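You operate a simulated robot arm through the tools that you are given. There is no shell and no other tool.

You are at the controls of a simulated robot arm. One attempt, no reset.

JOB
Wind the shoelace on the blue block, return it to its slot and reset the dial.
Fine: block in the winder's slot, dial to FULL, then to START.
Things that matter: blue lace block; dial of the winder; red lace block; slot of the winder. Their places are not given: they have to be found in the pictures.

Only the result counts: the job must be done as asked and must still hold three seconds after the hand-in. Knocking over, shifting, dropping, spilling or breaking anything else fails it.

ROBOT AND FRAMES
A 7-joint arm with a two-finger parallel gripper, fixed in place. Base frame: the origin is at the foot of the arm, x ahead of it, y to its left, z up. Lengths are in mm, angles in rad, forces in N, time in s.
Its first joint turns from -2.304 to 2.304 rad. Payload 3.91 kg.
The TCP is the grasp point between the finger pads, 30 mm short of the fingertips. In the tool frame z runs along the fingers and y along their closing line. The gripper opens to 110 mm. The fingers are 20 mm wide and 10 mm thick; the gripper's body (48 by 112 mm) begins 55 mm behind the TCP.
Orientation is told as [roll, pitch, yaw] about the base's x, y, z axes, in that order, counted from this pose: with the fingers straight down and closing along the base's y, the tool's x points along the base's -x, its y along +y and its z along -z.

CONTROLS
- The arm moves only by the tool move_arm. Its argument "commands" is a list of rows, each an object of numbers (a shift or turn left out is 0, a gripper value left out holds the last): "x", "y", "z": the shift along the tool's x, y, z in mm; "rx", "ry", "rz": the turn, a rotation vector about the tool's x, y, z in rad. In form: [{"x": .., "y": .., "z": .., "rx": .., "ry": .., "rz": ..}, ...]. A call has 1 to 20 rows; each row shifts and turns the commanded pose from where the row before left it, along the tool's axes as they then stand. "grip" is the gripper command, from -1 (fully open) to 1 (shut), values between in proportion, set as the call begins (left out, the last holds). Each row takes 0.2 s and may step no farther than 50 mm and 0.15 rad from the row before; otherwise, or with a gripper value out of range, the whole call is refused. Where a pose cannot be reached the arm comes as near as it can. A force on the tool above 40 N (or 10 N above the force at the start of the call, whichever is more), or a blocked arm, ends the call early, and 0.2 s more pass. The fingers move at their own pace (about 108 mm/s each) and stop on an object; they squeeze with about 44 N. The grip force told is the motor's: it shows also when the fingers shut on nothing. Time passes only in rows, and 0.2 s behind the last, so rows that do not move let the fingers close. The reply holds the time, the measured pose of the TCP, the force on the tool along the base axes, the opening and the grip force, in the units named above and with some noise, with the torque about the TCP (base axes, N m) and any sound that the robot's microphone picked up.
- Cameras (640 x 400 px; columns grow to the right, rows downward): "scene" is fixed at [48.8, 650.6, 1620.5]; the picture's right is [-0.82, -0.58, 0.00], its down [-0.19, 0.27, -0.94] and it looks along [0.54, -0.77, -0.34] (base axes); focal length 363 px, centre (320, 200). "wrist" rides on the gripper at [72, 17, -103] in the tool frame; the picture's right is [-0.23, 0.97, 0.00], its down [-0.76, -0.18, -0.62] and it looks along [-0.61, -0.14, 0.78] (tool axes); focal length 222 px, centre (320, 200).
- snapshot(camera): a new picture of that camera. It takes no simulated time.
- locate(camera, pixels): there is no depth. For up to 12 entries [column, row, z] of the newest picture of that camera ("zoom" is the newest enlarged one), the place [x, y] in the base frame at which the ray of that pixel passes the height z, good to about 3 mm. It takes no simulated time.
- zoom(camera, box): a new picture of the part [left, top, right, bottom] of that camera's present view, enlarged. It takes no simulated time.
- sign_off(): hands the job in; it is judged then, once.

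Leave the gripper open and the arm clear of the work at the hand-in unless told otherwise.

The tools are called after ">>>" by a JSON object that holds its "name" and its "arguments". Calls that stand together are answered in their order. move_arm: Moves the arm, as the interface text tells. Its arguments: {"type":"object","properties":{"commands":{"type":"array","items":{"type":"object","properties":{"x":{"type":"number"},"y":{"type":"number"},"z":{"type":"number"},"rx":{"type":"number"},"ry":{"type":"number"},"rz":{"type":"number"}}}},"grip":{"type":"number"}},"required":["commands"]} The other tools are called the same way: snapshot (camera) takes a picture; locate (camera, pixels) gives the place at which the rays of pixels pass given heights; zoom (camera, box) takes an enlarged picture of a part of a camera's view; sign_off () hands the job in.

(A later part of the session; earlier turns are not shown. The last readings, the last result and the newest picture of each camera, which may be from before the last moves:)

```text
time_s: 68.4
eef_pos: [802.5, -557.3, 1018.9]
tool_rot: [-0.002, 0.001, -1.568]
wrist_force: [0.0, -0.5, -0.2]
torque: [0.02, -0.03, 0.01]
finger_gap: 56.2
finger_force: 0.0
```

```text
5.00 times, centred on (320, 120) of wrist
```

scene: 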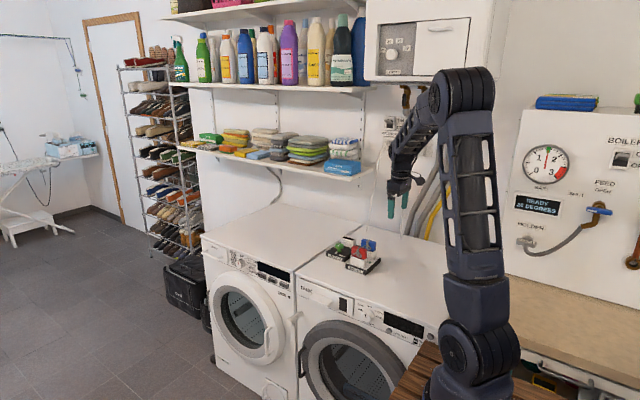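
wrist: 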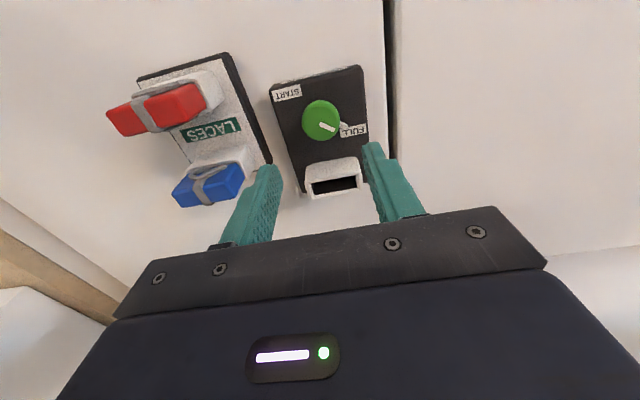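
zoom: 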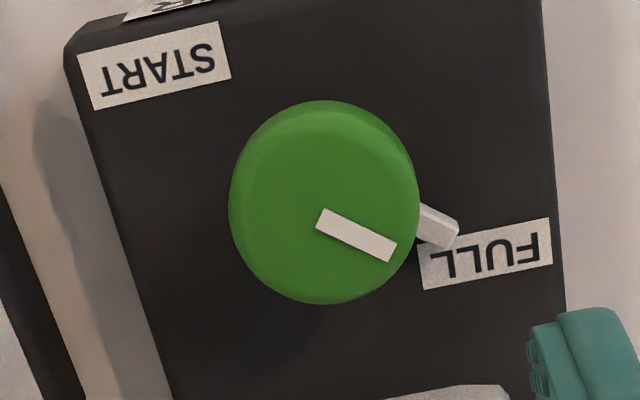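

Knob centre in the picture is ~(320.8,121.6) vs expected (320.1,120.6): correct by about (+0.4 x, -1.1 y) and descend to z≈918, then grip.

>>> {"name": "move_arm", "arguments": {"commands": [{"x": -1.1, "y": 0.4, "z": 25}, {"z": 25}, {"z": 25}, {"z": 25}, {}, {}]}}

>>> {"name": "snapshot", "arguments": {"camera": "wrist"}}

>>> {"name": "zoom", "arguments": {"camera": "wrist", "box": [240, 100, 400, 220]}}

```text
time_s: 69.8
eef_pos: [800.6, -558.5, 919.7]
tool_rot: [0.001, 0.001, -1.568]
wrist_force: [0.3, 0.5, 0.4]
torque: [0.05, 0.01, 0.01]
finger_gap: 56.1
finger_force: 0.2
```

```text
taken
```

wrist: 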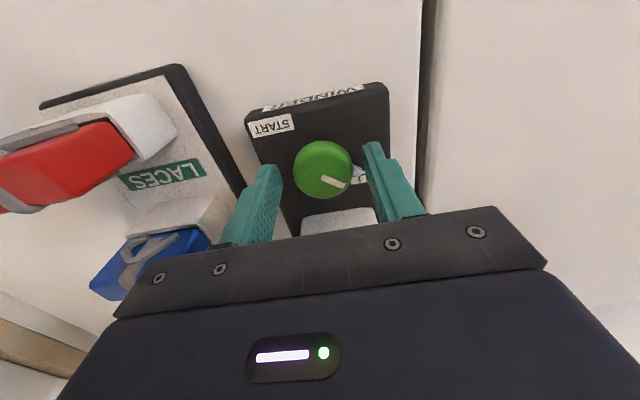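

```text
3.33 times, centred on (320, 160) of wrist
```

zoom: 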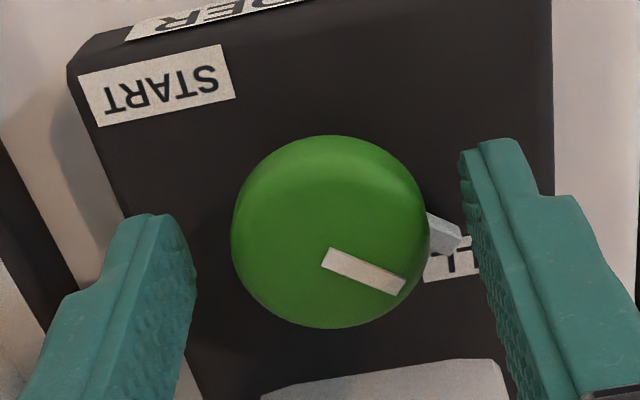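

The knob sits ~1.7 mm to +x of the finger midpoint. Shift (+1.6 x, +0.6 y), then close gently and read the force.

>>> {"name": "move_arm", "arguments": {"commands": [{"x": 0.6, "y": 1.6}, {}, {}]}}

>>> {"name": "move_arm", "arguments": {"commands": [{}, {}, {}, {}], "grip": 0.6}}

>>> {"name": "zoom", "arguments": {"camera": "wrist", "box": [240, 100, 400, 220]}}

```text
time_s: 70.6
eef_pos: [801.3, -558.5, 920.2]
tool_rot: [0.0, 0.0, -1.569]
wrist_force: [0.2, -0.1, 0.7]
torque: [0.03, -0.01, -0.04]
finger_gap: 56.2
finger_force: 0.0
```

```text
time_s: 71.6
eef_pos: [801.7, -557.8, 920.1]
tool_rot: [0.0, 0.001, -1.569]
wrist_force: [4.2, -0.4, 0.3]
torque: [-0.05, -0.1, -0.01]
finger_gap: 37.3
finger_force: 44.0
```

```text
3.33 times, centred on (320, 160) of wrist
```

zoom: 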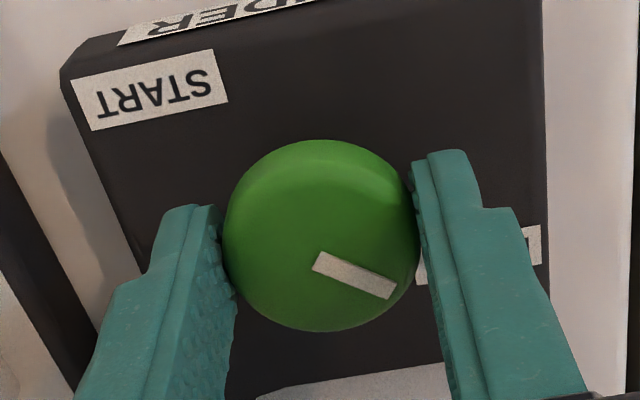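

Well centred now, forces small (4 N). Turn counter-clockwise (rz negative) in 0.24 rad portions, reading force each time.

>>> {"name": "move_arm", "arguments": {"commands": [{"rz": -0.08, "y": 0.2}, {"rz": -0.08}, {"rz": -0.08}, {}, {}]}}

```text
time_s: 72.8
eef_pos: [801.9, -559.5, 920.8]
tool_rot: [-0.001, -0.001, -1.329]
wrist_force: [-10.8, 5.5, 4.4]
torque: [0.43, 0.35, 0.03]
finger_gap: 37.1
finger_force: 43.9
```

>>> {"name": "move_arm", "arguments": {"commands": [{"x": 0.4, "y": -0.47}, {}, {}]}}

```text
time_s: 73.6
eef_pos: [801.3, -558.6, 919.8]
tool_rot: [-0.001, 0.001, -1.328]
wrist_force: [-3.3, -0.7, -0.3]
torque: [-0.21, 0.01, 0.02]
finger_gap: 37.0
finger_force: 44.0
```

>>> {"name": "move_arm", "arguments": {"commands": [{"rz": -0.08, "x": 0.1, "y": -0.15}, {"rz": -0.08, "x": 0.1, "y": -0.1}, {"rz": -0.08, "x": 0.1, "y": -0.05}, {}, {}]}}

```text
time_s: 74.8
eef_pos: [801.0, -559.2, 919.3]
tool_rot: [0.001, 0.0, -1.09]
wrist_force: [-4.1, -5.8, 2.6]
torque: [-0.2, 0.08, -0.01]
finger_gap: 37.2
finger_force: 43.7
```

>>> {"name": "move_arm", "arguments": {"commands": [{"rz": -0.08, "x": -0.05, "y": -0.25}, {"rz": -0.08, "x": 0.0, "y": -0.15}, {"rz": -0.08, "x": 0.05, "y": -0.05}, {}, {}]}}

```text
time_s: 76.0
eef_pos: [801.0, -560.1, 920.4]
tool_rot: [0.0, 0.0, -0.849]
wrist_force: [-3.8, -8.9, 0.4]
torque: [-0.44, -0.07, 0.0]
finger_gap: 36.8
finger_force: 44.3
```

>>> {"name": "move_arm", "arguments": {"commands": [{"rz": -0.08, "x": -0.15, "y": -0.4}, {"rz": -0.08, "x": -0.1, "y": -0.2}, {"rz": -0.08, "x": 0.0, "y": -0.1}, {}, {}]}}

>>> {"name": "zoom", "arguments": {"camera": "scene", "box": [325, 230, 390, 275]}}

```text
time_s: 77.2
eef_pos: [801.7, -560.2, 920.3]
tool_rot: [0.0, 0.0, -0.609]
wrist_force: [-6.4, 4.1, -0.6]
torque: [0.24, 0.23, 0.02]
finger_gap: 37.2
finger_force: 44.1
```

```text
8.89 times, centred on (358, 252) of scene
```

zoom: 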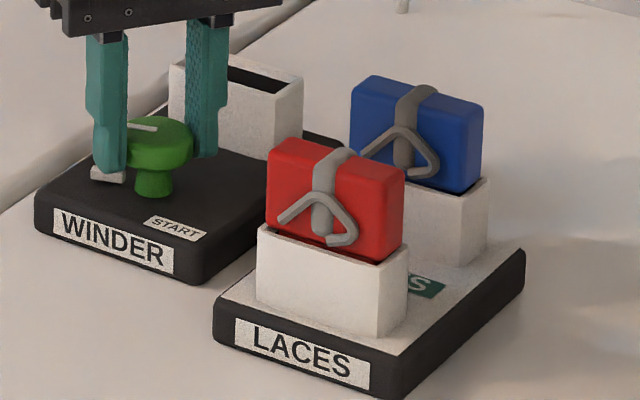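

>>> {"name": "move_arm", "arguments": {"commands": [{"rz": -0.08, "x": 0.25, "y": -0.1}, {"rz": -0.08, "x": 0.15, "y": -0.1}, {"rz": -0.08, "x": 0.1, "y": -0.05}, {}, {}]}}

```text
time_s: 78.4
eef_pos: [800.6, -559.8, 920.6]
tool_rot: [0.0, -0.001, -0.368]
wrist_force: [4.7, -4.1, -1.1]
torque: [-0.24, -0.22, -0.02]
finger_gap: 36.8
finger_force: 44.4
```

>>> {"name": "move_arm", "arguments": {"commands": [{"rz": -0.08, "x": -0.05, "y": -0.1}, {"rz": -0.08, "x": 0.05, "y": -0.1}, {"rz": -0.08, "x": 0.05, "y": -0.1}, {}, {}]}}

```text
time_s: 79.6
eef_pos: [800.3, -560.5, 919.0]
tool_rot: [0.0, -0.003, -0.128]
wrist_force: [16.1, -10.6, 10.5]
torque: [-0.28, -0.49, -0.02]
finger_gap: 37.0
finger_force: 44.3
```

Side force grew to ~19 N; relieve before going on.

>>> {"name": "move_arm", "arguments": {"commands": [{"x": -0.7, "y": -0.35}, {}, {}]}}

>>> {"name": "zoom", "arguments": {"camera": "wrist", "box": [240, 80, 400, 220]}}

```text
time_s: 80.4
eef_pos: [801.3, -559.9, 919.7]
tool_rot: [-0.001, -0.001, -0.128]
wrist_force: [11.4, -6.9, 13.4]
torque: [-0.12, -0.33, 0.03]
finger_gap: 37.2
finger_force: 44.2
```

```text
2.86 times, centred on (320, 150) of wrist
```

zoom: 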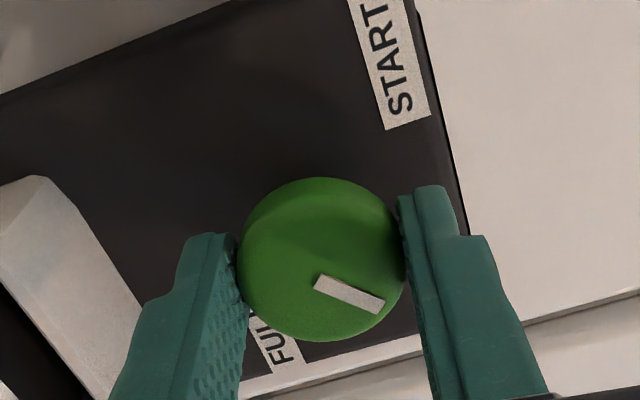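

>>> {"name": "move_arm", "arguments": {"commands": [{"x": -0.5, "y": -0.25, "z": -0.8}, {}, {}, {}]}}

```text
time_s: 81.4
eef_pos: [801.2, -560.7, 919.8]
tool_rot: [-0.001, 0.002, -0.129]
wrist_force: [3.6, 3.0, 5.9]
torque: [0.09, 0.02, 0.02]
finger_gap: 37.5
finger_force: 43.9
```

>>> {"name": "move_arm", "arguments": {"commands": [{"rz": -0.08, "x": -0.05, "y": -0.05}, {"rz": -0.08, "x": -0.05, "y": -0.05}, {}, {}]}}

```text
time_s: 82.4
eef_pos: [801.0, -558.5, 920.0]
tool_rot: [0.002, 0.002, 0.03]
wrist_force: [-4.7, 7.6, 0.6]
torque: [0.18, 0.05, 0.03]
finger_gap: 37.2
finger_force: 44.1
```

>>> {"name": "move_arm", "arguments": {"commands": [{"rz": -0.08, "x": 0.15, "y": 0.2}, {"rz": -0.08, "x": 0.05, "y": 0.1}, {"rz": -0.08, "x": 0, "y": 0}, {}, {}]}}

```text
time_s: 83.6
eef_pos: [801.5, -559.2, 920.5]
tool_rot: [0.0, -0.001, 0.271]
wrist_force: [-1.1, -5.0, 0.1]
torque: [-0.19, 0.1, 0.0]
finger_gap: 37.3
finger_force: 43.9
```

>>> {"name": "move_arm", "arguments": {"commands": [{"rz": -0.08, "x": 0.05, "y": -0.2}, {"rz": -0.08, "x": 0.05, "y": -0.05}, {"rz": -0.08, "x": 0, "y": -0.05}, {}, {}]}}

>>> {"name": "snapshot", "arguments": {"camera": "wrist"}}

>>> {"name": "zoom", "arguments": {"camera": "wrist", "box": [240, 80, 400, 220]}}

>>> {"name": "zoom", "arguments": {"camera": "scene", "box": [325, 230, 390, 275]}}

```text
time_s: 84.8
eef_pos: [801.7, -560.8, 920.3]
tool_rot: [0.002, -0.001, 0.508]
wrist_force: [-3.1, -2.3, 0.6]
torque: [-0.24, 0.3, 0.0]
finger_gap: 37.2
finger_force: 44.1
```

```text
taken
```

wrist: 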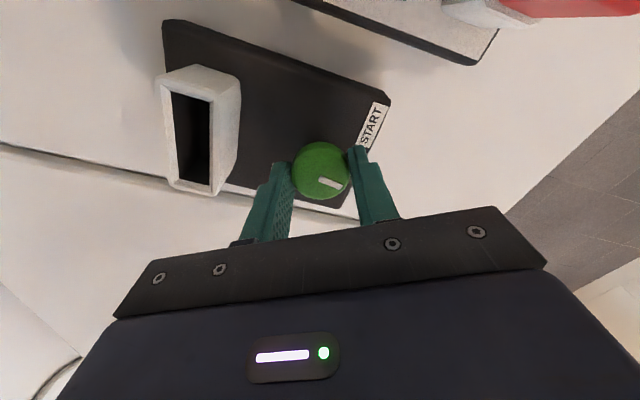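

```text
2.86 times, centred on (320, 150) of wrist
```

zoom: 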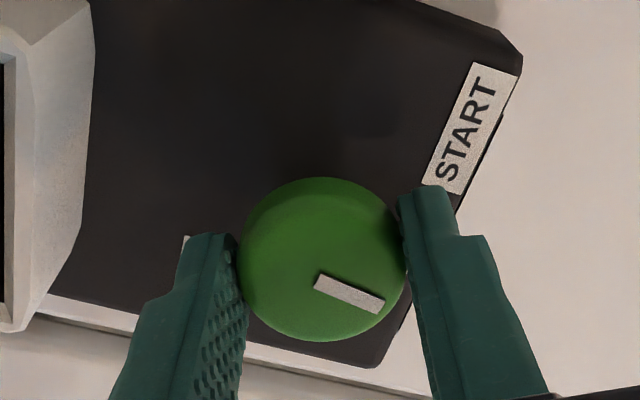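

```text
8.89 times, centred on (358, 252) of scene
```

zoom: 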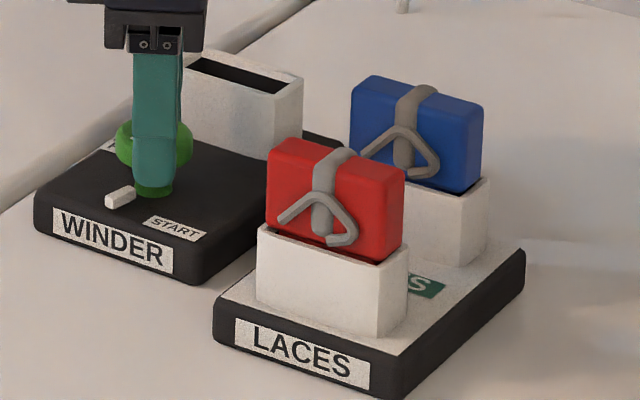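

Pointer at ≈80–85°. Continue counter-clockwise; look for a stop near 90° or 135°.

>>> {"name": "move_arm", "arguments": {"commands": [{"rz": -0.08, "x": 0.15, "y": -0.15}, {"rz": -0.08, "x": 0.05, "y": -0.1}, {"rz": -0.08, "x": 0.05, "y": -0.05}, {}, {}]}}

```text
time_s: 86.0
eef_pos: [800.9, -559.7, 920.5]
tool_rot: [0.002, -0.001, 0.753]
wrist_force: [1.8, 0.6, -0.3]
torque: [-0.06, 0.04, -0.45]
finger_gap: 37.0
finger_force: 44.2
```

A resisting torque (-0.45 N·m about z) appears for the first time: an end stop, near the original pointer direction. Look before going on.

>>> {"name": "zoom", "arguments": {"camera": "wrist", "box": [240, 80, 400, 220]}}

>>> {"name": "zoom", "arguments": {"camera": "scene", "box": [325, 230, 390, 275]}}

```text
2.86 times, centred on (320, 150) of wrist
```

zoom: 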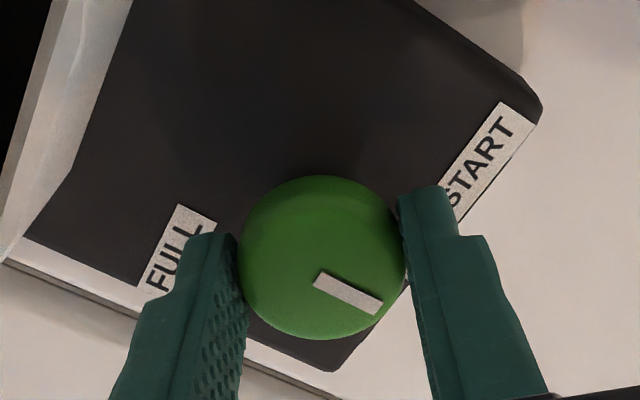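

```text
8.89 times, centred on (358, 252) of scene
```

zoom: 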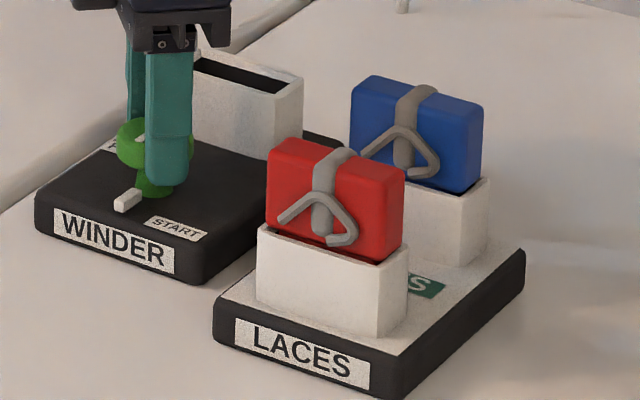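

The stop coincides with the original pointer direction (+y), so START is pointer +y (label beside the tip), and by the same layout FULL is pointer −y with its label beside it (180° turn). I only turned ~140° earlier without reaching the stop, so the winding was not completed. I'll back off slightly, release, and redo: block to winder slot, dial fully to the FULL stop.

>>> {"name": "move_arm", "arguments": {"commands": [{"rz": 0.04}, {}, {}]}}

>>> {"name": "move_arm", "arguments": {"commands": [{}, {}], "grip": -0.02}}

>>> {"name": "move_arm", "arguments": {"commands": [{"z": -25}, {"z": -40}, {"z": -35}, {}]}}

>>> {"name": "snapshot", "arguments": {"camera": "wrist"}}

>>> {"name": "zoom", "arguments": {"camera": "scene", "box": [325, 230, 390, 275]}}

```text
time_s: 86.8
eef_pos: [800.5, -560.0, 920.4]
tool_rot: [-0.001, 0.001, 0.71]
wrist_force: [2.1, -1.6, -0.2]
torque: [0.01, -0.05, -0.02]
finger_gap: 37.3
finger_force: 43.9
```

```text
time_s: 87.4
eef_pos: [801.1, -560.8, 921.5]
tool_rot: [-0.001, 0.0, 0.709]
wrist_force: [0.8, -0.9, -0.4]
torque: [-0.02, 0.0, -0.01]
finger_gap: 56.0
finger_force: 0.1
```

```text
time_s: 88.4
eef_pos: [801.8, -560.0, 1021.4]
tool_rot: [-0.001, -0.001, 0.71]
wrist_force: [-1.2, 0.1, -0.3]
torque: [-0.04, -0.02, -0.02]
finger_gap: 56.1
finger_force: 0.1
```

```text
taken
```

wrist: 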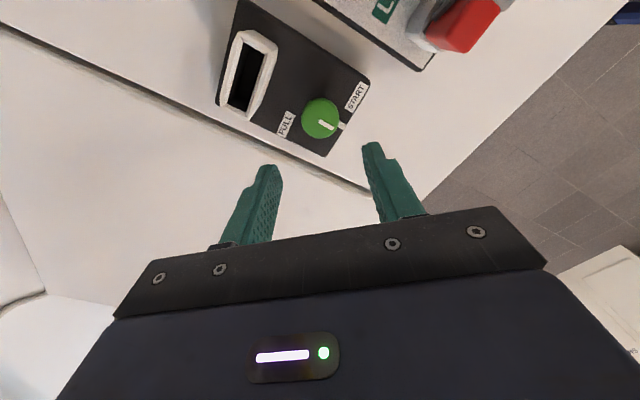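

```text
8.89 times, centred on (358, 252) of scene
```

zoom: 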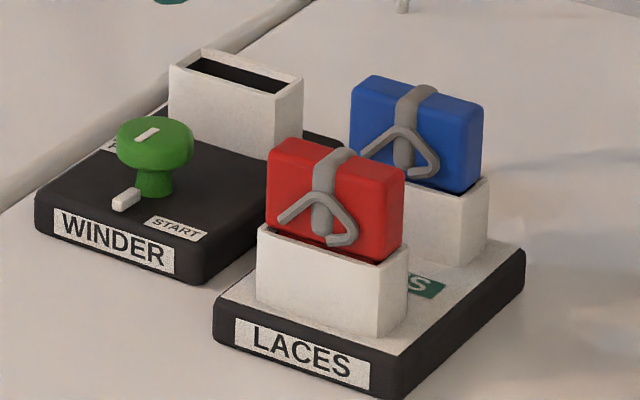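

The dial is back at its initial position. Now turn the hand to yaw −1.571 and go back above the blue block at (675.5,-588,1020).

>>> {"name": "move_arm", "arguments": {"commands": [{"rz": 0.1426}, {"rz": 0.1426}, {"rz": 0.1426}, {"rz": 0.1426}, {"rz": 0.1426}, {"rz": 0.1426}, {"rz": 0.1426}, {"rz": 0.1426}, {"rz": 0.1426}, {"rz": 0.1426}, {"rz": 0.1426}, {"rz": 0.1426}, {"rz": 0.1426}, {"rz": 0.1426}, {"rz": 0.1426}, {"rz": 0.1426}, {}], "grip": -0.5}}

>>> {"name": "move_arm", "arguments": {"commands": [{"x": -7, "y": -31.5}, {"x": -7, "y": -31.5}, {"x": -7, "y": -31.5}, {"x": -7, "y": -31.5}, {}, {}, {}]}}

>>> {"name": "snapshot", "arguments": {"camera": "wrist"}}

```text
time_s: 92.0
eef_pos: [801.5, -560.8, 1021.4]
tool_rot: [0.001, 0.001, -1.573]
wrist_force: [0.0, -0.3, 0.5]
torque: [-0.01, 0.03, -0.02]
finger_gap: 82.7
finger_force: 0.0
```

```text
time_s: 93.6
eef_pos: [674.9, -588.0, 1020.9]
tool_rot: [-0.001, 0.001, -1.573]
wrist_force: [0.2, -0.3, -0.8]
torque: [-0.02, 0.0, 0.01]
finger_gap: 82.4
finger_force: 0.1
```

```text
taken
```

wrist: 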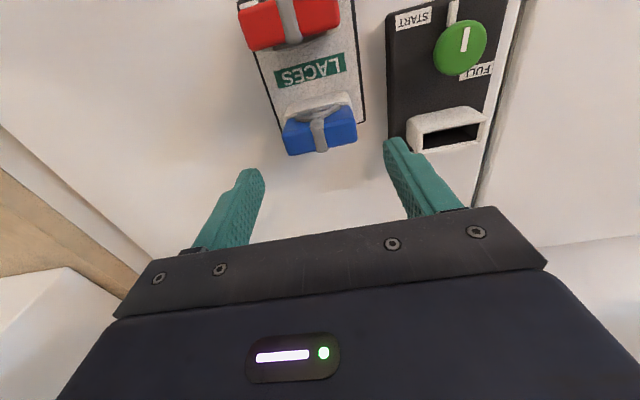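

Aligned as before. Descend to z≈949 and check the force.

>>> {"name": "move_arm", "arguments": {"commands": [{"z": 25}, {"z": 25}, {"z": 16}, {"z": 6}, {}, {}]}}

>>> {"name": "snapshot", "arguments": {"camera": "wrist"}}

```text
time_s: 95.0
eef_pos: [676.3, -589.2, 946.8]
tool_rot: [0.001, 0.001, -1.573]
wrist_force: [0.1, -0.5, -0.4]
torque: [0.0, 0.03, 0.03]
finger_gap: 82.2
finger_force: 0.1
```

```text
taken
```

wrist: 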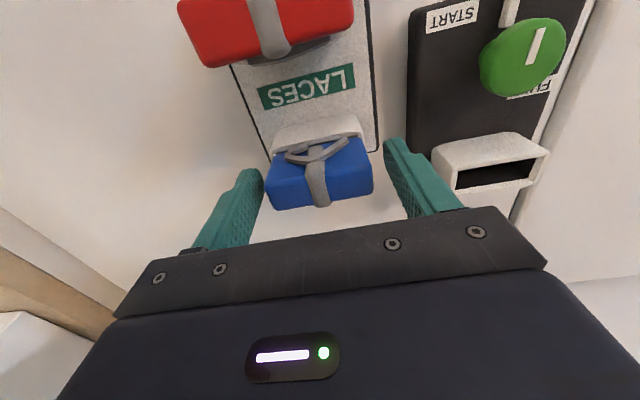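

The block is ~1 mm to −x of the finger midpoint; shift −1 mm in x, raise 1.5 mm, and close.

>>> {"name": "move_arm", "arguments": {"commands": [{"y": -1, "z": -1.5}, {}]}}

>>> {"name": "move_arm", "arguments": {"commands": [{}, {}, {}], "grip": 0.3}}

>>> {"name": "move_arm", "arguments": {"commands": [{"z": -5}, {"z": -10}, {"z": -15}, {"z": -20}, {"z": -20}, {}, {}], "grip": 0.3}}

>>> {"name": "zoom", "arguments": {"camera": "wrist", "box": [270, 80, 510, 180]}}

>>> {"name": "zoom", "arguments": {"camera": "wrist", "box": [270, 80, 366, 140]}}

```text
time_s: 95.6
eef_pos: [675.0, -588.8, 949.4]
tool_rot: [0.001, 0.001, -1.572]
wrist_force: [0.4, -0.8, -1.0]
torque: [0.04, 0.0, -0.02]
finger_gap: 82.5
finger_force: 0.1
```

```text
time_s: 96.4
eef_pos: [674.6, -588.8, 949.6]
tool_rot: [0.0, -0.001, -1.572]
wrist_force: [1.2, 0.7, 0.7]
torque: [0.0, 0.01, -0.01]
finger_gap: 61.4
finger_force: 43.9
```

```text
time_s: 98.0
eef_pos: [673.5, -588.1, 1020.7]
tool_rot: [0.0, 0.0, -1.573]
wrist_force: [0.6, -0.3, -0.5]
torque: [0.0, 0.0, -0.01]
finger_gap: 61.4
finger_force: 44.3
```

```text
2.67 times, centred on (390, 130) of wrist
```

zoom: 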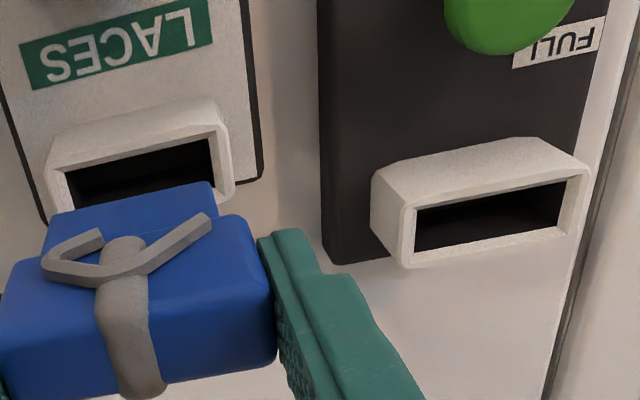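

```text
6.67 times, centred on (318, 110) of wrist
```

zoom: 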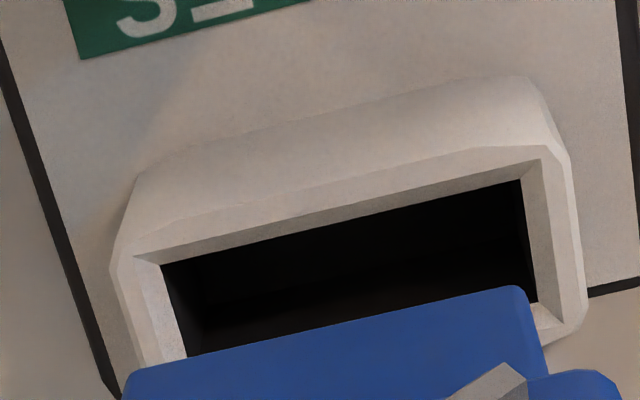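

Lifted. The block sits ~3–4 mm more to −x relative to the pocket than in my first reference, so I carry it by (+127,-44) to the winder and compare pictures before inserting.

>>> {"name": "move_arm", "arguments": {"commands": [{"x": -11, "y": 31.75}, {"x": -11, "y": 31.75}, {"x": -11, "y": 31.75}, {"x": -11, "y": 31.75}, {}, {"z": 10}, {"z": 13}, {"z": 11}, {}, {}], "grip": 0.3}}

>>> {"name": "zoom", "arguments": {"camera": "wrist", "box": [250, 80, 410, 180]}}

>>> {"name": "zoom", "arguments": {"camera": "scene", "box": [325, 215, 373, 245]}}

```text
time_s: 100.2
eef_pos: [801.2, -632.4, 987.5]
tool_rot: [0.001, -0.001, -1.572]
wrist_force: [0.1, 0.1, -1.4]
torque: [0.0, 0.0, 0.0]
finger_gap: 61.1
finger_force: 43.6
```

```text
4.00 times, centred on (330, 130) of wrist
```

zoom: 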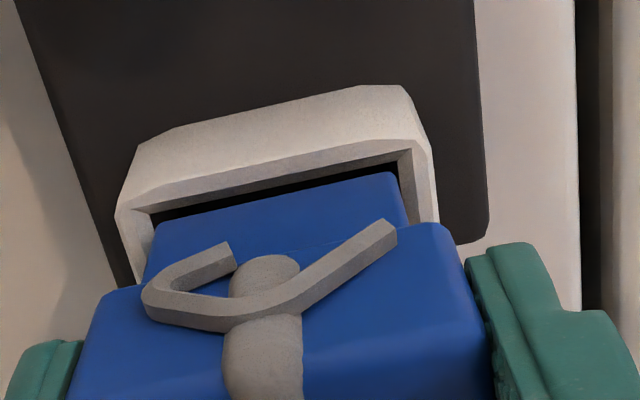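

```text
13.33 times, centred on (349, 230) of scene
```

zoom: 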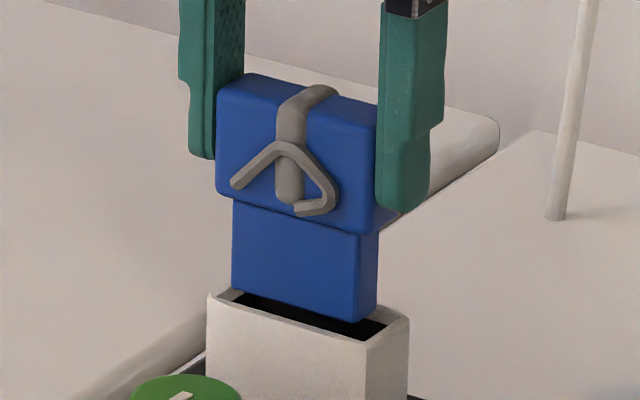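

Nearly identical to the earlier successful alignment; add +0.7 mm in x and descend in steps.

>>> {"name": "move_arm", "arguments": {"commands": [{"y": 0.7, "z": 4}, {"z": 4}, {"z": 5}, {"z": 5}, {}], "grip": 0.3}}

>>> {"name": "move_arm", "arguments": {"commands": [{"z": 4}, {"z": 4}, {"z": 4}, {}], "grip": 0.3}}

>>> {"name": "zoom", "arguments": {"camera": "scene", "box": [325, 215, 373, 245]}}

```text
time_s: 101.4
eef_pos: [802.4, -632.9, 964.6]
tool_rot: [-0.003, 0.002, -1.571]
wrist_force: [-1.0, -8.4, -5.8]
torque: [-0.52, 0.25, -0.17]
finger_gap: 61.5
finger_force: 44.5
```

```text
time_s: 102.4
eef_pos: [801.4, -633.2, 957.2]
tool_rot: [0.001, 0.0, -1.573]
wrist_force: [1.8, -13.6, 8.9]
torque: [-0.66, -0.32, -0.32]
finger_gap: 61.5
finger_force: 43.9
```

```text
13.33 times, centred on (349, 230) of scene
```

zoom: 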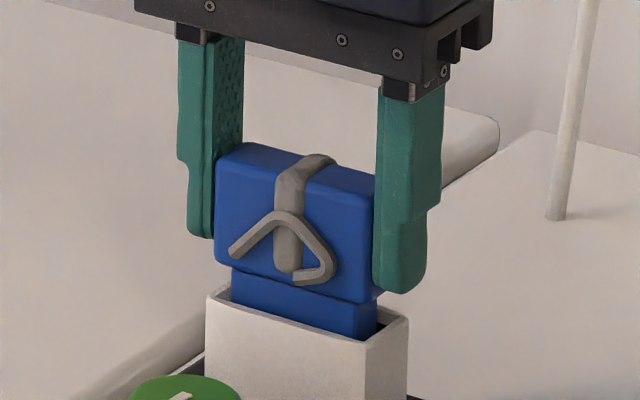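

A -13 N force along y: the plug presses on the front wall. Shift 1 mm toward −y.

>>> {"name": "move_arm", "arguments": {"commands": [{"x": -0.9}, {}, {}], "grip": 0.3}}

```text
time_s: 103.2
eef_pos: [801.6, -633.3, 955.5]
tool_rot: [0.0, 0.001, -1.57]
wrist_force: [-0.2, -4.8, 1.0]
torque: [-0.26, -0.07, -0.12]
finger_gap: 61.4
finger_force: 43.9
```

>>> {"name": "move_arm", "arguments": {"commands": [{"x": -0.4, "z": 2}, {"z": 2}, {"z": 1}, {}, {}], "grip": 0.3}}

>>> {"name": "move_arm", "arguments": {"commands": [{"z": 1}, {}, {}]}}

>>> {"name": "zoom", "arguments": {"camera": "scene", "box": [325, 215, 373, 245]}}

```text
time_s: 104.4
eef_pos: [802.1, -634.6, 952.3]
tool_rot: [0.001, 0.0, -1.572]
wrist_force: [0.4, 0.0, -1.2]
torque: [-0.01, 0.01, -0.02]
finger_gap: 61.5
finger_force: 44.0
```

```text
time_s: 105.2
eef_pos: [802.0, -634.3, 949.1]
tool_rot: [0.001, 0.001, -1.572]
wrist_force: [-1.0, 0.2, -1.1]
torque: [-0.03, -0.03, 0.01]
finger_gap: 61.3
finger_force: 44.7
```

```text
13.33 times, centred on (349, 230) of scene
```

zoom: 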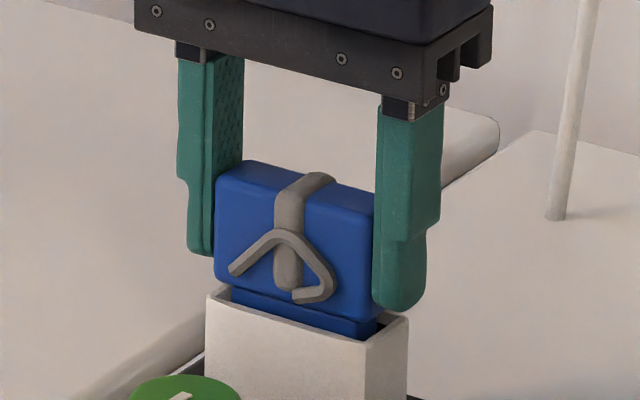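

Forces are zero; ~4 mm still to go (block rides a bit higher in the hand than before). Continue in 1 mm steps.

>>> {"name": "move_arm", "arguments": {"commands": [{"z": 1}, {"z": 1}, {}, {}]}}

>>> {"name": "move_arm", "arguments": {"commands": [{"z": 1}, {}, {}]}}

```text
time_s: 106.2
eef_pos: [803.0, -633.5, 948.4]
tool_rot: [0.0, 0.0, -1.572]
wrist_force: [-0.8, 0.2, -1.2]
torque: [0.01, 0.01, 0.0]
finger_gap: 61.2
finger_force: 44.3
```

```text
time_s: 107.0
eef_pos: [802.2, -633.7, 947.7]
tool_rot: [0.001, 0.0, -1.572]
wrist_force: [-0.2, 0.5, -0.7]
torque: [-0.01, 0.01, 0.0]
finger_gap: 61.5
finger_force: 43.7
```

>>> {"name": "move_arm", "arguments": {"commands": [{"z": 1}, {}, {}]}}

>>> {"name": "move_arm", "arguments": {"commands": [{"z": 1}, {}, {}]}}

>>> {"name": "zoom", "arguments": {"camera": "scene", "box": [325, 215, 373, 245]}}

```text
time_s: 107.8
eef_pos: [802.0, -634.2, 946.4]
tool_rot: [0.0, 0.0, -1.574]
wrist_force: [-0.2, -0.7, -0.9]
torque: [0.04, 0.02, -0.02]
finger_gap: 61.1
finger_force: 44.3
```

```text
time_s: 108.6
eef_pos: [802.4, -634.6, 945.0]
tool_rot: [0.0, -0.002, -1.572]
wrist_force: [-0.5, 2.0, 4.1]
torque: [0.14, 0.0, -0.01]
finger_gap: 61.3
finger_force: 43.8
```

```text
13.33 times, centred on (349, 230) of scene
```

zoom: 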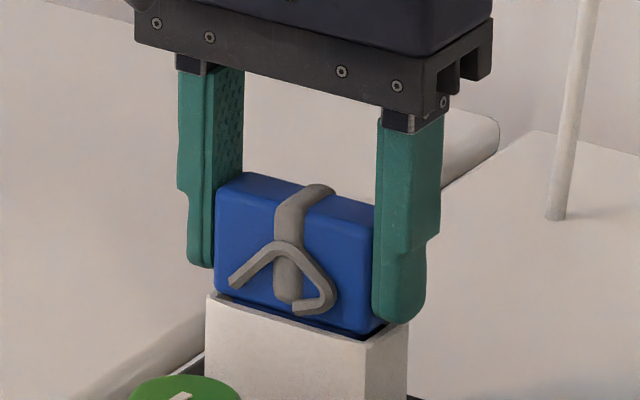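

The block now sits at the same height as in the first seating and contact begins (4 N). One more 0.7 mm to confirm, then release and rise.

>>> {"name": "move_arm", "arguments": {"commands": [{"z": 0.7}, {}, {}]}}

>>> {"name": "move_arm", "arguments": {"commands": [{}, {}, {}], "grip": -0.4}}

>>> {"name": "move_arm", "arguments": {"commands": [{"z": -15}, {"z": -30}, {"z": -30}, {}]}}

>>> {"name": "zoom", "arguments": {"camera": "scene", "box": [320, 220, 384, 260]}}

```text
time_s: 109.4
eef_pos: [803.2, -633.5, 945.8]
tool_rot: [0.001, 0.001, -1.571]
wrist_force: [-1.3, 0.5, 11.9]
torque: [0.17, 0.09, 0.03]
finger_gap: 61.3
finger_force: 43.9
```

```text
time_s: 110.2
eef_pos: [802.6, -634.8, 943.9]
tool_rot: [0.001, 0.001, -1.572]
wrist_force: [0.6, -1.0, 0.4]
torque: [0.0, 0.0, 0.01]
finger_gap: 76.9
finger_force: 0.1
```

```text
time_s: 111.2
eef_pos: [803.0, -634.7, 1020.6]
tool_rot: [0.002, 0.001, -1.572]
wrist_force: [0.0, 0.2, 1.1]
torque: [0.02, 0.01, 0.0]
finger_gap: 77.0
finger_force: 0.1
```

```text
10.00 times, centred on (352, 240) of scene
```

zoom: 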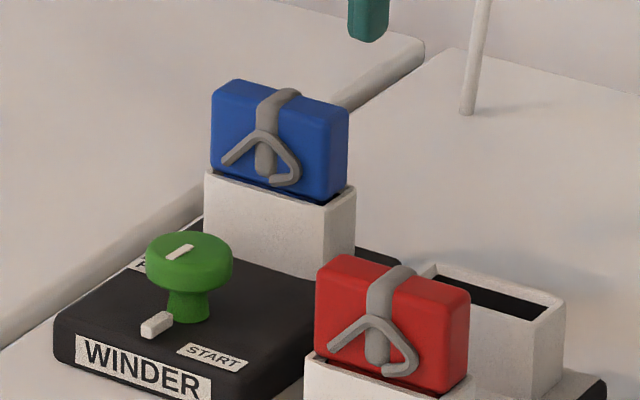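

The block is seated. Now go above the knob (801.3,-559.8), rotate the hand to yaw ≈ +0.75 so that a full half-turn clockwise is available in a single grip.

>>> {"name": "move_arm", "arguments": {"commands": [{"x": 37.4, "y": -0.8}, {"x": 37.4, "y": -0.8}, {}], "grip": -0.02}}

>>> {"name": "move_arm", "arguments": {"commands": [{"rz": -0.145}, {"rz": -0.145}, {"rz": -0.145}, {"rz": -0.145}, {"rz": -0.145}, {"rz": -0.145}, {"rz": -0.145}, {"rz": -0.145}, {"rz": -0.145}, {"rz": -0.145}, {"rz": -0.145}, {"rz": -0.145}, {"rz": -0.145}, {"rz": -0.145}, {"rz": -0.145}, {"rz": -0.145}, {}, {}]}}

>>> {"name": "zoom", "arguments": {"camera": "wrist", "box": [256, 80, 384, 160]}}

```text
time_s: 112.0
eef_pos: [800.9, -559.1, 1018.6]
tool_rot: [0.001, 0.0, -1.572]
wrist_force: [-0.1, -0.1, -0.7]
torque: [-0.05, 0.01, -0.01]
finger_gap: 56.0
finger_force: 0.0
```

```text
time_s: 115.8
eef_pos: [801.5, -558.8, 1020.3]
tool_rot: [0.001, 0.001, 0.75]
wrist_force: [-0.1, -0.6, 0.5]
torque: [-0.02, -0.01, 0.01]
finger_gap: 56.2
finger_force: 0.1
```

```text
5.00 times, centred on (320, 120) of wrist
```

zoom: 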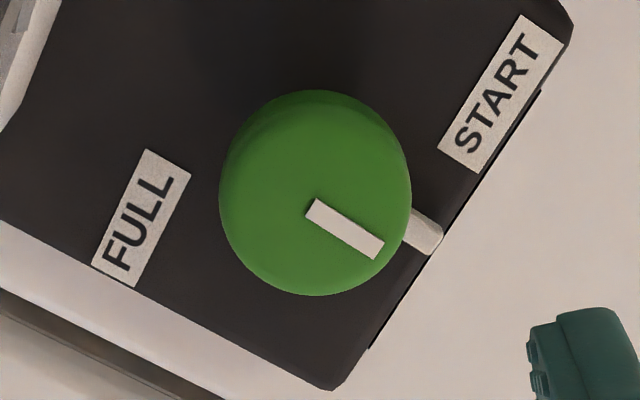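

Nearly centred (knob ~0.7 mm toward tool +x). Correct, descend 100 mm and check.

>>> {"name": "move_arm", "arguments": {"commands": [{"x": 0.7, "y": 0.2, "z": 25}, {"z": 25}, {"z": 25}, {"z": 25}, {}, {}]}}

>>> {"name": "zoom", "arguments": {"camera": "wrist", "box": [240, 100, 400, 220]}}

```text
time_s: 117.2
eef_pos: [797.2, -559.6, 920.9]
tool_rot: [0.001, 0.0, 0.747]
wrist_force: [-0.8, 0.3, -0.4]
torque: [0.0, 0.02, 0.02]
finger_gap: 56.0
finger_force: 0.0
```

```text
3.33 times, centred on (320, 160) of wrist
```

zoom: 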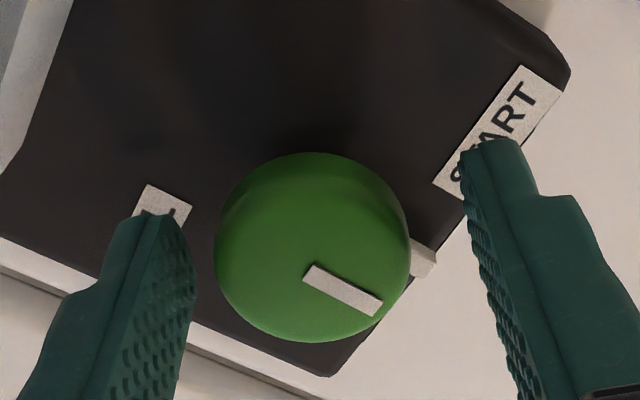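

The arm ended ~2.5 mm off in x (797.2). Correct by tool (-1.4,-2.1) and check again.

>>> {"name": "move_arm", "arguments": {"commands": [{"x": -1.4, "y": -2.1}, {}, {}]}}

>>> {"name": "zoom", "arguments": {"camera": "wrist", "box": [240, 100, 400, 220]}}

```text
time_s: 118.0
eef_pos: [800.6, -559.2, 919.2]
tool_rot: [0.0, -0.001, 0.75]
wrist_force: [-0.4, -0.2, 0.3]
torque: [0.01, 0.0, 0.0]
finger_gap: 55.9
finger_force: 0.1
```

```text
3.33 times, centred on (320, 160) of wrist
```

zoom: 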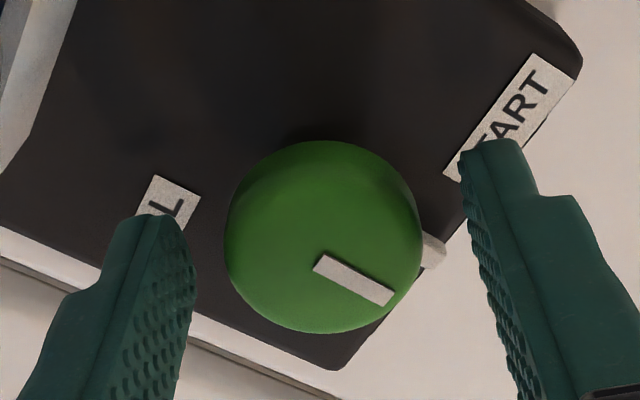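

Centred now (disc 225–423, bottom 333). Close on the knob.

>>> {"name": "move_arm", "arguments": {"commands": [{}, {}, {}, {}], "grip": 0.6}}

>>> {"name": "move_arm", "arguments": {"commands": [{"rz": 0.08}, {"rz": 0.08}, {"rz": 0.08}, {}, {}]}}

```text
time_s: 119.0
eef_pos: [800.8, -559.7, 920.2]
tool_rot: [0.0, 0.0, 0.748]
wrist_force: [-5.6, 4.6, -0.1]
torque: [0.08, 0.14, 0.01]
finger_gap: 37.0
finger_force: 44.1
```

```text
time_s: 120.2
eef_pos: [802.2, -560.7, 919.1]
tool_rot: [-0.001, 0.001, 0.509]
wrist_force: [-11.0, 4.6, -0.4]
torque: [-0.04, 0.52, 0.05]
finger_gap: 37.3
finger_force: 44.0
```

>>> {"name": "move_arm", "arguments": {"commands": [{"rz": 0.08, "x": 0.3, "y": 0.4}, {"rz": 0.08, "x": 0.05, "y": 0.1}, {"rz": 0.08, "x": 0.05, "y": 0.05}, {}, {}]}}

```text
time_s: 121.4
eef_pos: [802.6, -559.3, 919.4]
tool_rot: [0.0, -0.001, 0.269]
wrist_force: [5.3, 1.8, 0.4]
torque: [-0.03, -0.31, 0.01]
finger_gap: 37.1
finger_force: 44.2
```

>>> {"name": "move_arm", "arguments": {"commands": [{"rz": 0.08, "x": -0.1, "y": 0.05}, {"rz": 0.08, "x": 0, "y": 0.05}, {"rz": 0.08, "x": 0, "y": 0.05}, {}, {}]}}

```text
time_s: 122.6
eef_pos: [803.2, -560.3, 918.9]
tool_rot: [0.002, -0.001, 0.029]
wrist_force: [7.9, -1.0, -0.7]
torque: [0.0, -0.61, 0.02]
finger_gap: 37.2
finger_force: 44.4
```

>>> {"name": "move_arm", "arguments": {"commands": [{"rz": 0.08, "x": -0.3, "y": 0}, {"rz": 0.08, "x": -0.1, "y": 0}, {"rz": 0.08, "x": -0.05, "y": 0}, {}, {}]}}

```text
time_s: 123.8
eef_pos: [800.9, -560.3, 919.1]
tool_rot: [-0.002, -0.001, -0.211]
wrist_force: [4.2, 5.0, 0.2]
torque: [0.27, 0.29, 0.02]
finger_gap: 37.2
finger_force: 44.0
```

>>> {"name": "move_arm", "arguments": {"commands": [{"rz": 0.08, "x": -0.1, "y": 0.2}, {"rz": 0.08, "x": -0.05, "y": 0.1}, {"rz": 0.08, "x": -0.05, "y": 0.05}, {}, {}]}}

```text
time_s: 125.0
eef_pos: [802.7, -558.1, 920.0]
tool_rot: [0.002, 0.0, -0.449]
wrist_force: [2.8, 2.7, 0.9]
torque: [0.12, -0.08, 0.01]
finger_gap: 36.8
finger_force: 43.9
```

Forces stay low. Continue.

>>> {"name": "move_arm", "arguments": {"commands": [{"rz": 0.08, "x": -0.05, "y": 0.1}, {"rz": 0.08, "x": -0.05, "y": 0.1}, {"rz": 0.08, "x": -0.05, "y": 0.1}, {}, {}]}}

>>> {"name": "move_arm", "arguments": {"commands": [{"rz": 0.08, "x": -0.05, "y": 0.1}, {"rz": 0.08, "x": -0.05, "y": 0.1}, {"rz": 0.08, "x": -0.05, "y": 0.1}, {}, {}]}}

```text
time_s: 126.2
eef_pos: [803.2, -557.7, 919.5]
tool_rot: [-0.001, 0.002, -0.69]
wrist_force: [-6.9, 17.1, -0.6]
torque: [0.71, 0.72, 0.01]
finger_gap: 37.2
finger_force: 44.1
```

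```text
time_s: 127.4
eef_pos: [802.8, -559.7, 919.5]
tool_rot: [-0.001, -0.001, -0.93]
wrist_force: [-3.2, 8.5, 0.4]
torque: [-0.27, -0.45, 0.02]
finger_gap: 37.2
finger_force: 44.1
```

>>> {"name": "move_arm", "arguments": {"commands": [{"rz": 0.08, "x": 0.3, "y": 0.1}, {"rz": 0.08, "x": 0.1, "y": 0.05}, {"rz": 0.08, "x": 0.05, "y": 0.05}, {}, {}]}}

```text
time_s: 128.6
eef_pos: [802.8, -559.2, 920.6]
tool_rot: [0.001, 0.0, -1.169]
wrist_force: [2.5, -1.9, 0.0]
torque: [-0.16, -0.09, 0.02]
finger_gap: 37.1
finger_force: 43.8
```

>>> {"name": "move_arm", "arguments": {"commands": [{"rz": 0.08, "x": 0, "y": 0.05}, {"rz": 0.08, "x": 0, "y": 0.05}, {"rz": 0.08, "x": 0, "y": 0.05}, {}, {}]}}

>>> {"name": "zoom", "arguments": {"camera": "scene", "box": [325, 230, 390, 275]}}

```text
time_s: 129.8
eef_pos: [803.4, -558.3, 918.3]
tool_rot: [0.001, -0.001, -1.41]
wrist_force: [10.4, -10.9, 3.0]
torque: [-0.03, -0.25, 0.0]
finger_gap: 37.3
finger_force: 44.3
```

```text
8.89 times, centred on (358, 252) of scene
```

zoom: 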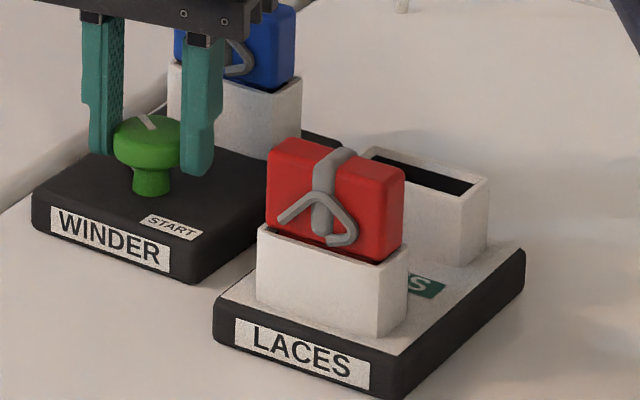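

The base crept ~2 mm more in total; I'll use smaller steps and null forces more often.

>>> {"name": "move_arm", "arguments": {"commands": [{"x": -0.5, "y": 0.4}, {}, {}]}}

```text
time_s: 130.6
eef_pos: [804.5, -559.9, 920.8]
tool_rot: [0.001, 0.0, -1.411]
wrist_force: [1.9, -3.6, 12.4]
torque: [-0.12, 0.12, 0.0]
finger_gap: 37.0
finger_force: 44.5
```

>>> {"name": "move_arm", "arguments": {"commands": [{"rz": 0.08, "x": -0.1, "y": 0.1, "z": -0.5}, {"rz": 0.08, "x": -0.05, "y": 0.05}, {}, {}]}}

```text
time_s: 131.6
eef_pos: [803.8, -559.1, 920.0]
tool_rot: [0.0, 0.0, -1.57]
wrist_force: [-2.8, 0.4, 5.2]
torque: [-0.22, 0.02, 0.01]
finger_gap: 37.0
finger_force: 45.1
```

>>> {"name": "move_arm", "arguments": {"commands": [{"rz": 0.08, "x": 0, "y": -0.05}, {"rz": 0.08, "x": 0, "y": 0}, {}, {}]}}

```text
time_s: 132.6
eef_pos: [804.0, -558.1, 920.1]
tool_rot: [-0.001, -0.001, -1.73]
wrist_force: [0.2, 3.1, -0.4]
torque: [0.01, -0.04, -0.01]
finger_gap: 37.0
finger_force: 43.6
```

>>> {"name": "move_arm", "arguments": {"commands": [{"rz": 0.08, "x": 0.1, "y": 0}, {"rz": 0.08, "x": 0, "y": 0}, {}, {}]}}

```text
time_s: 133.6
eef_pos: [803.9, -559.1, 918.8]
tool_rot: [0.001, 0.0, -1.889]
wrist_force: [0.5, 0.7, 0.3]
torque: [0.18, -0.08, -0.02]
finger_gap: 37.0
finger_force: 44.1
```

Forces are near zero. Continue toward the FULL end.

>>> {"name": "move_arm", "arguments": {"commands": [{"rz": 0.08}, {"rz": 0.08}, {}, {}]}}

```text
time_s: 134.6
eef_pos: [803.8, -558.7, 919.1]
tool_rot: [0.0, 0.001, -2.048]
wrist_force: [5.3, -2.5, -0.4]
torque: [-0.35, -0.08, -0.03]
finger_gap: 36.8
finger_force: 44.3
```

>>> {"name": "move_arm", "arguments": {"commands": [{"rz": 0.08, "y": 0.2}, {"rz": 0.08, "y": 0.05}, {}, {}]}}

```text
time_s: 135.6
eef_pos: [804.2, -558.9, 919.8]
tool_rot: [0.001, 0.0, -2.211]
wrist_force: [1.1, -1.7, 0.4]
torque: [-0.27, 0.07, 0.01]
finger_gap: 36.8
finger_force: 44.1
```

Pointer now ≈ -80°. Two more small steps, watching torque about z.

>>> {"name": "move_arm", "arguments": {"commands": [{"rz": 0.07}, {"rz": 0.06}, {}, {}]}}

>>> {"name": "zoom", "arguments": {"camera": "wrist", "box": [240, 80, 400, 220]}}

```text
time_s: 136.6
eef_pos: [805.6, -558.9, 920.4]
tool_rot: [0.002, 0.001, -2.339]
wrist_force: [4.1, -1.4, -0.3]
torque: [0.07, -0.21, 0.04]
finger_gap: 37.2
finger_force: 43.9
```

```text
2.86 times, centred on (320, 150) of wrist
```

zoom: 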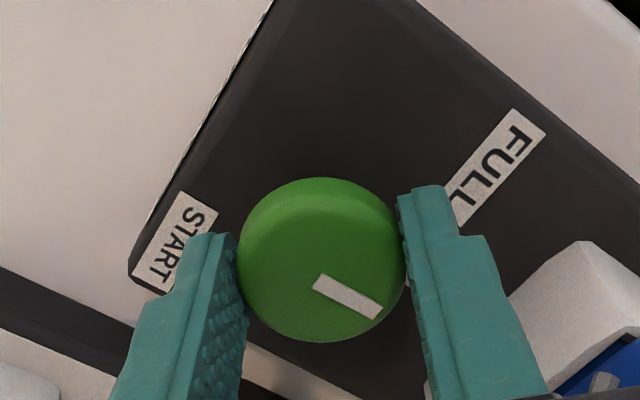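

Pointer ≈ -87°, no stop yet. Continue in 0.05 rad steps.

>>> {"name": "move_arm", "arguments": {"commands": [{"rz": 0.05, "y": 0.1}, {}, {}]}}

>>> {"name": "move_arm", "arguments": {"commands": [{"rz": 0.05}, {}, {}]}}

```text
time_s: 137.4
eef_pos: [805.8, -559.0, 919.3]
tool_rot: [-0.001, 0.001, -2.388]
wrist_force: [0.6, 0.2, 0.1]
torque: [0.12, -0.03, 0.57]
finger_gap: 37.1
finger_force: 44.5
```

```text
time_s: 138.2
eef_pos: [803.7, -559.4, 919.9]
tool_rot: [0.001, -0.001, -2.438]
wrist_force: [-0.3, 1.5, -0.3]
torque: [0.03, 0.05, 0.63]
finger_gap: 37.0
finger_force: 43.8
```

The FULL stop is reached (torque +0.6 N·m) with the pointer at about −90°, exactly opposite START. Hold a while to let the winding register.

>>> {"name": "move_arm", "arguments": {"commands": [{}, {}, {}, {}, {}, {}, {}, {}, {}, {}]}}

>>> {"name": "move_arm", "arguments": {"commands": [{"rz": -0.05}, {}]}}

>>> {"name": "zoom", "arguments": {"camera": "wrist", "box": [240, 80, 400, 220]}}

>>> {"name": "zoom", "arguments": {"camera": "scene", "box": [325, 230, 390, 275]}}

```text
time_s: 140.4
eef_pos: [804.7, -559.3, 920.3]
tool_rot: [0.001, 0.001, -2.437]
wrist_force: [2.0, 2.0, -0.4]
torque: [0.04, -0.02, 0.36]
finger_gap: 37.0
finger_force: 44.0
```

```text
time_s: 141.0
eef_pos: [804.8, -559.0, 919.6]
tool_rot: [0.0, -0.001, -2.389]
wrist_force: [3.0, 2.8, 0.0]
torque: [0.31, -0.28, -0.03]
finger_gap: 37.1
finger_force: 43.9
```

```text
2.86 times, centred on (320, 150) of wrist
```

zoom: 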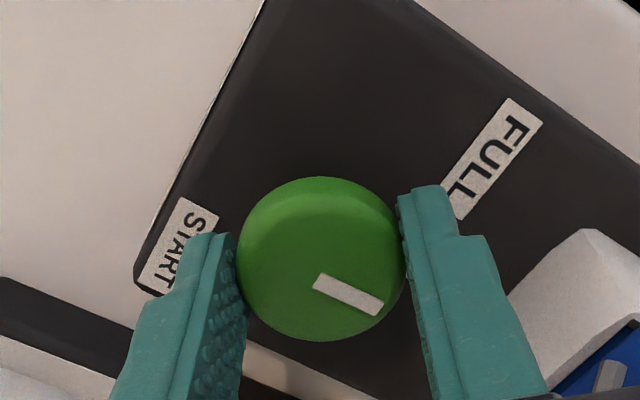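

```text
8.89 times, centred on (358, 252) of scene
```

zoom: 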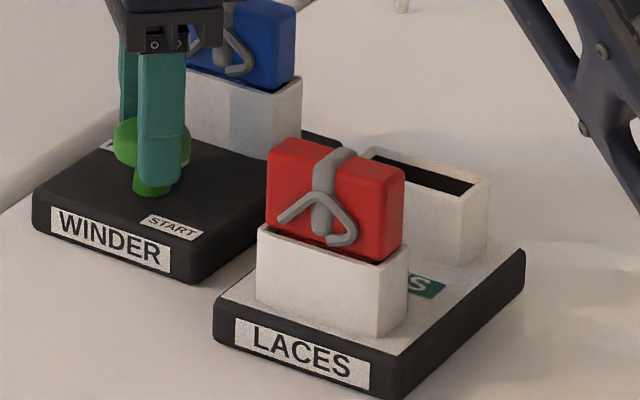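

FULL is reached and held for over 2 s with the block in the slot. Following the job's order (wind, return block, reset dial), I release the knob here, rise, and fetch the block.

>>> {"name": "move_arm", "arguments": {"commands": [{}, {}], "grip": -0.02}}

>>> {"name": "move_arm", "arguments": {"commands": [{"z": -25}, {"z": -40}, {"z": -40}, {}]}}

>>> {"name": "zoom", "arguments": {"camera": "wrist", "box": [260, 30, 420, 150]}}

>>> {"name": "zoom", "arguments": {"camera": "scene", "box": [320, 220, 384, 260]}}

```text
time_s: 141.6
eef_pos: [804.2, -557.4, 920.4]
tool_rot: [0.001, -0.002, -2.388]
wrist_force: [-0.4, -0.7, -0.5]
torque: [0.0, 0.02, 0.01]
finger_gap: 56.1
finger_force: 0.1
```

```text
time_s: 142.6
eef_pos: [807.2, -558.6, 1023.6]
tool_rot: [0.0, 0.001, -2.39]
wrist_force: [1.0, 0.9, 0.3]
torque: [-0.01, 0.04, 0.0]
finger_gap: 56.1
finger_force: 0.1
```

```text
3.33 times, centred on (340, 90) of wrist
```

zoom: 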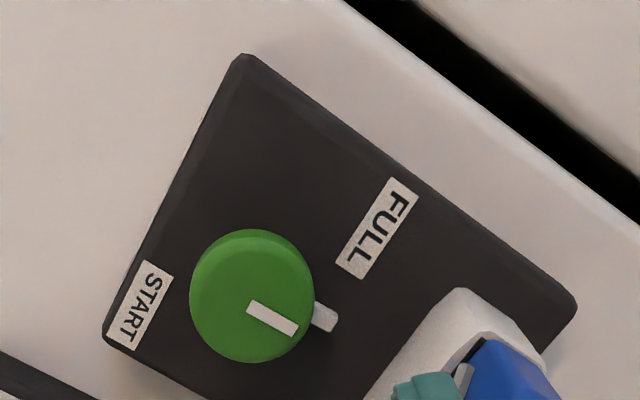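

```text
10.00 times, centred on (352, 240) of scene
```

zoom: 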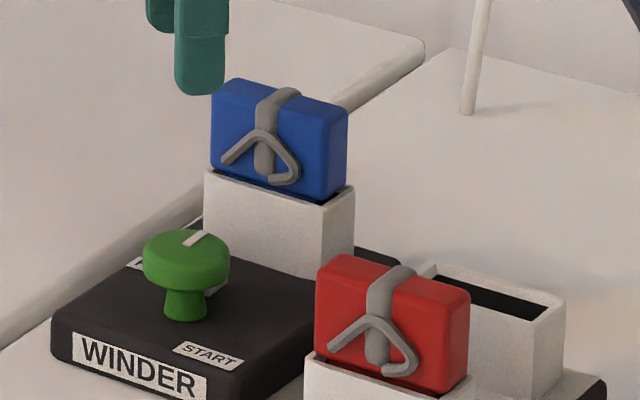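

The pointer now points straight to the slot side with FULL beside it. Now fetch the block: yaw back to −1.571 and above it.

>>> {"name": "move_arm", "arguments": {"commands": [{"rz": -0.1363}, {"rz": -0.1363}, {"rz": -0.1363}, {"rz": -0.1363}, {"rz": -0.1363}, {"rz": -0.1363}, {"x": -37.5, "y": -1}, {"x": -37.5, "y": -1}, {}, {}, {}], "grip": -0.5}}

>>> {"name": "snapshot", "arguments": {"camera": "wrist"}}

```text
time_s: 145.0
eef_pos: [801.8, -633.8, 1025.5]
tool_rot: [-0.001, 0.0, -1.571]
wrist_force: [1.3, 0.3, 0.4]
torque: [0.0, -0.01, -0.02]
finger_gap: 82.5
finger_force: 0.2
```

```text
taken
```

wrist: 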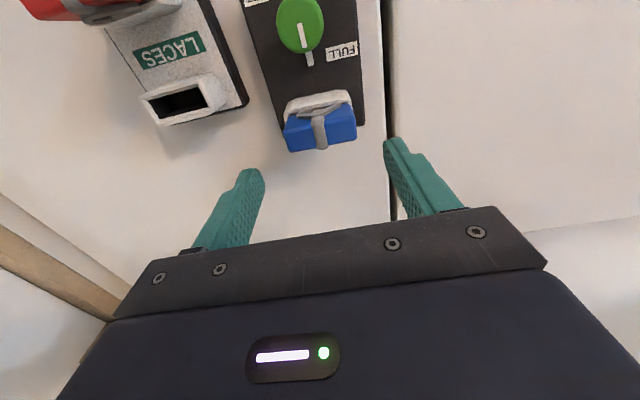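

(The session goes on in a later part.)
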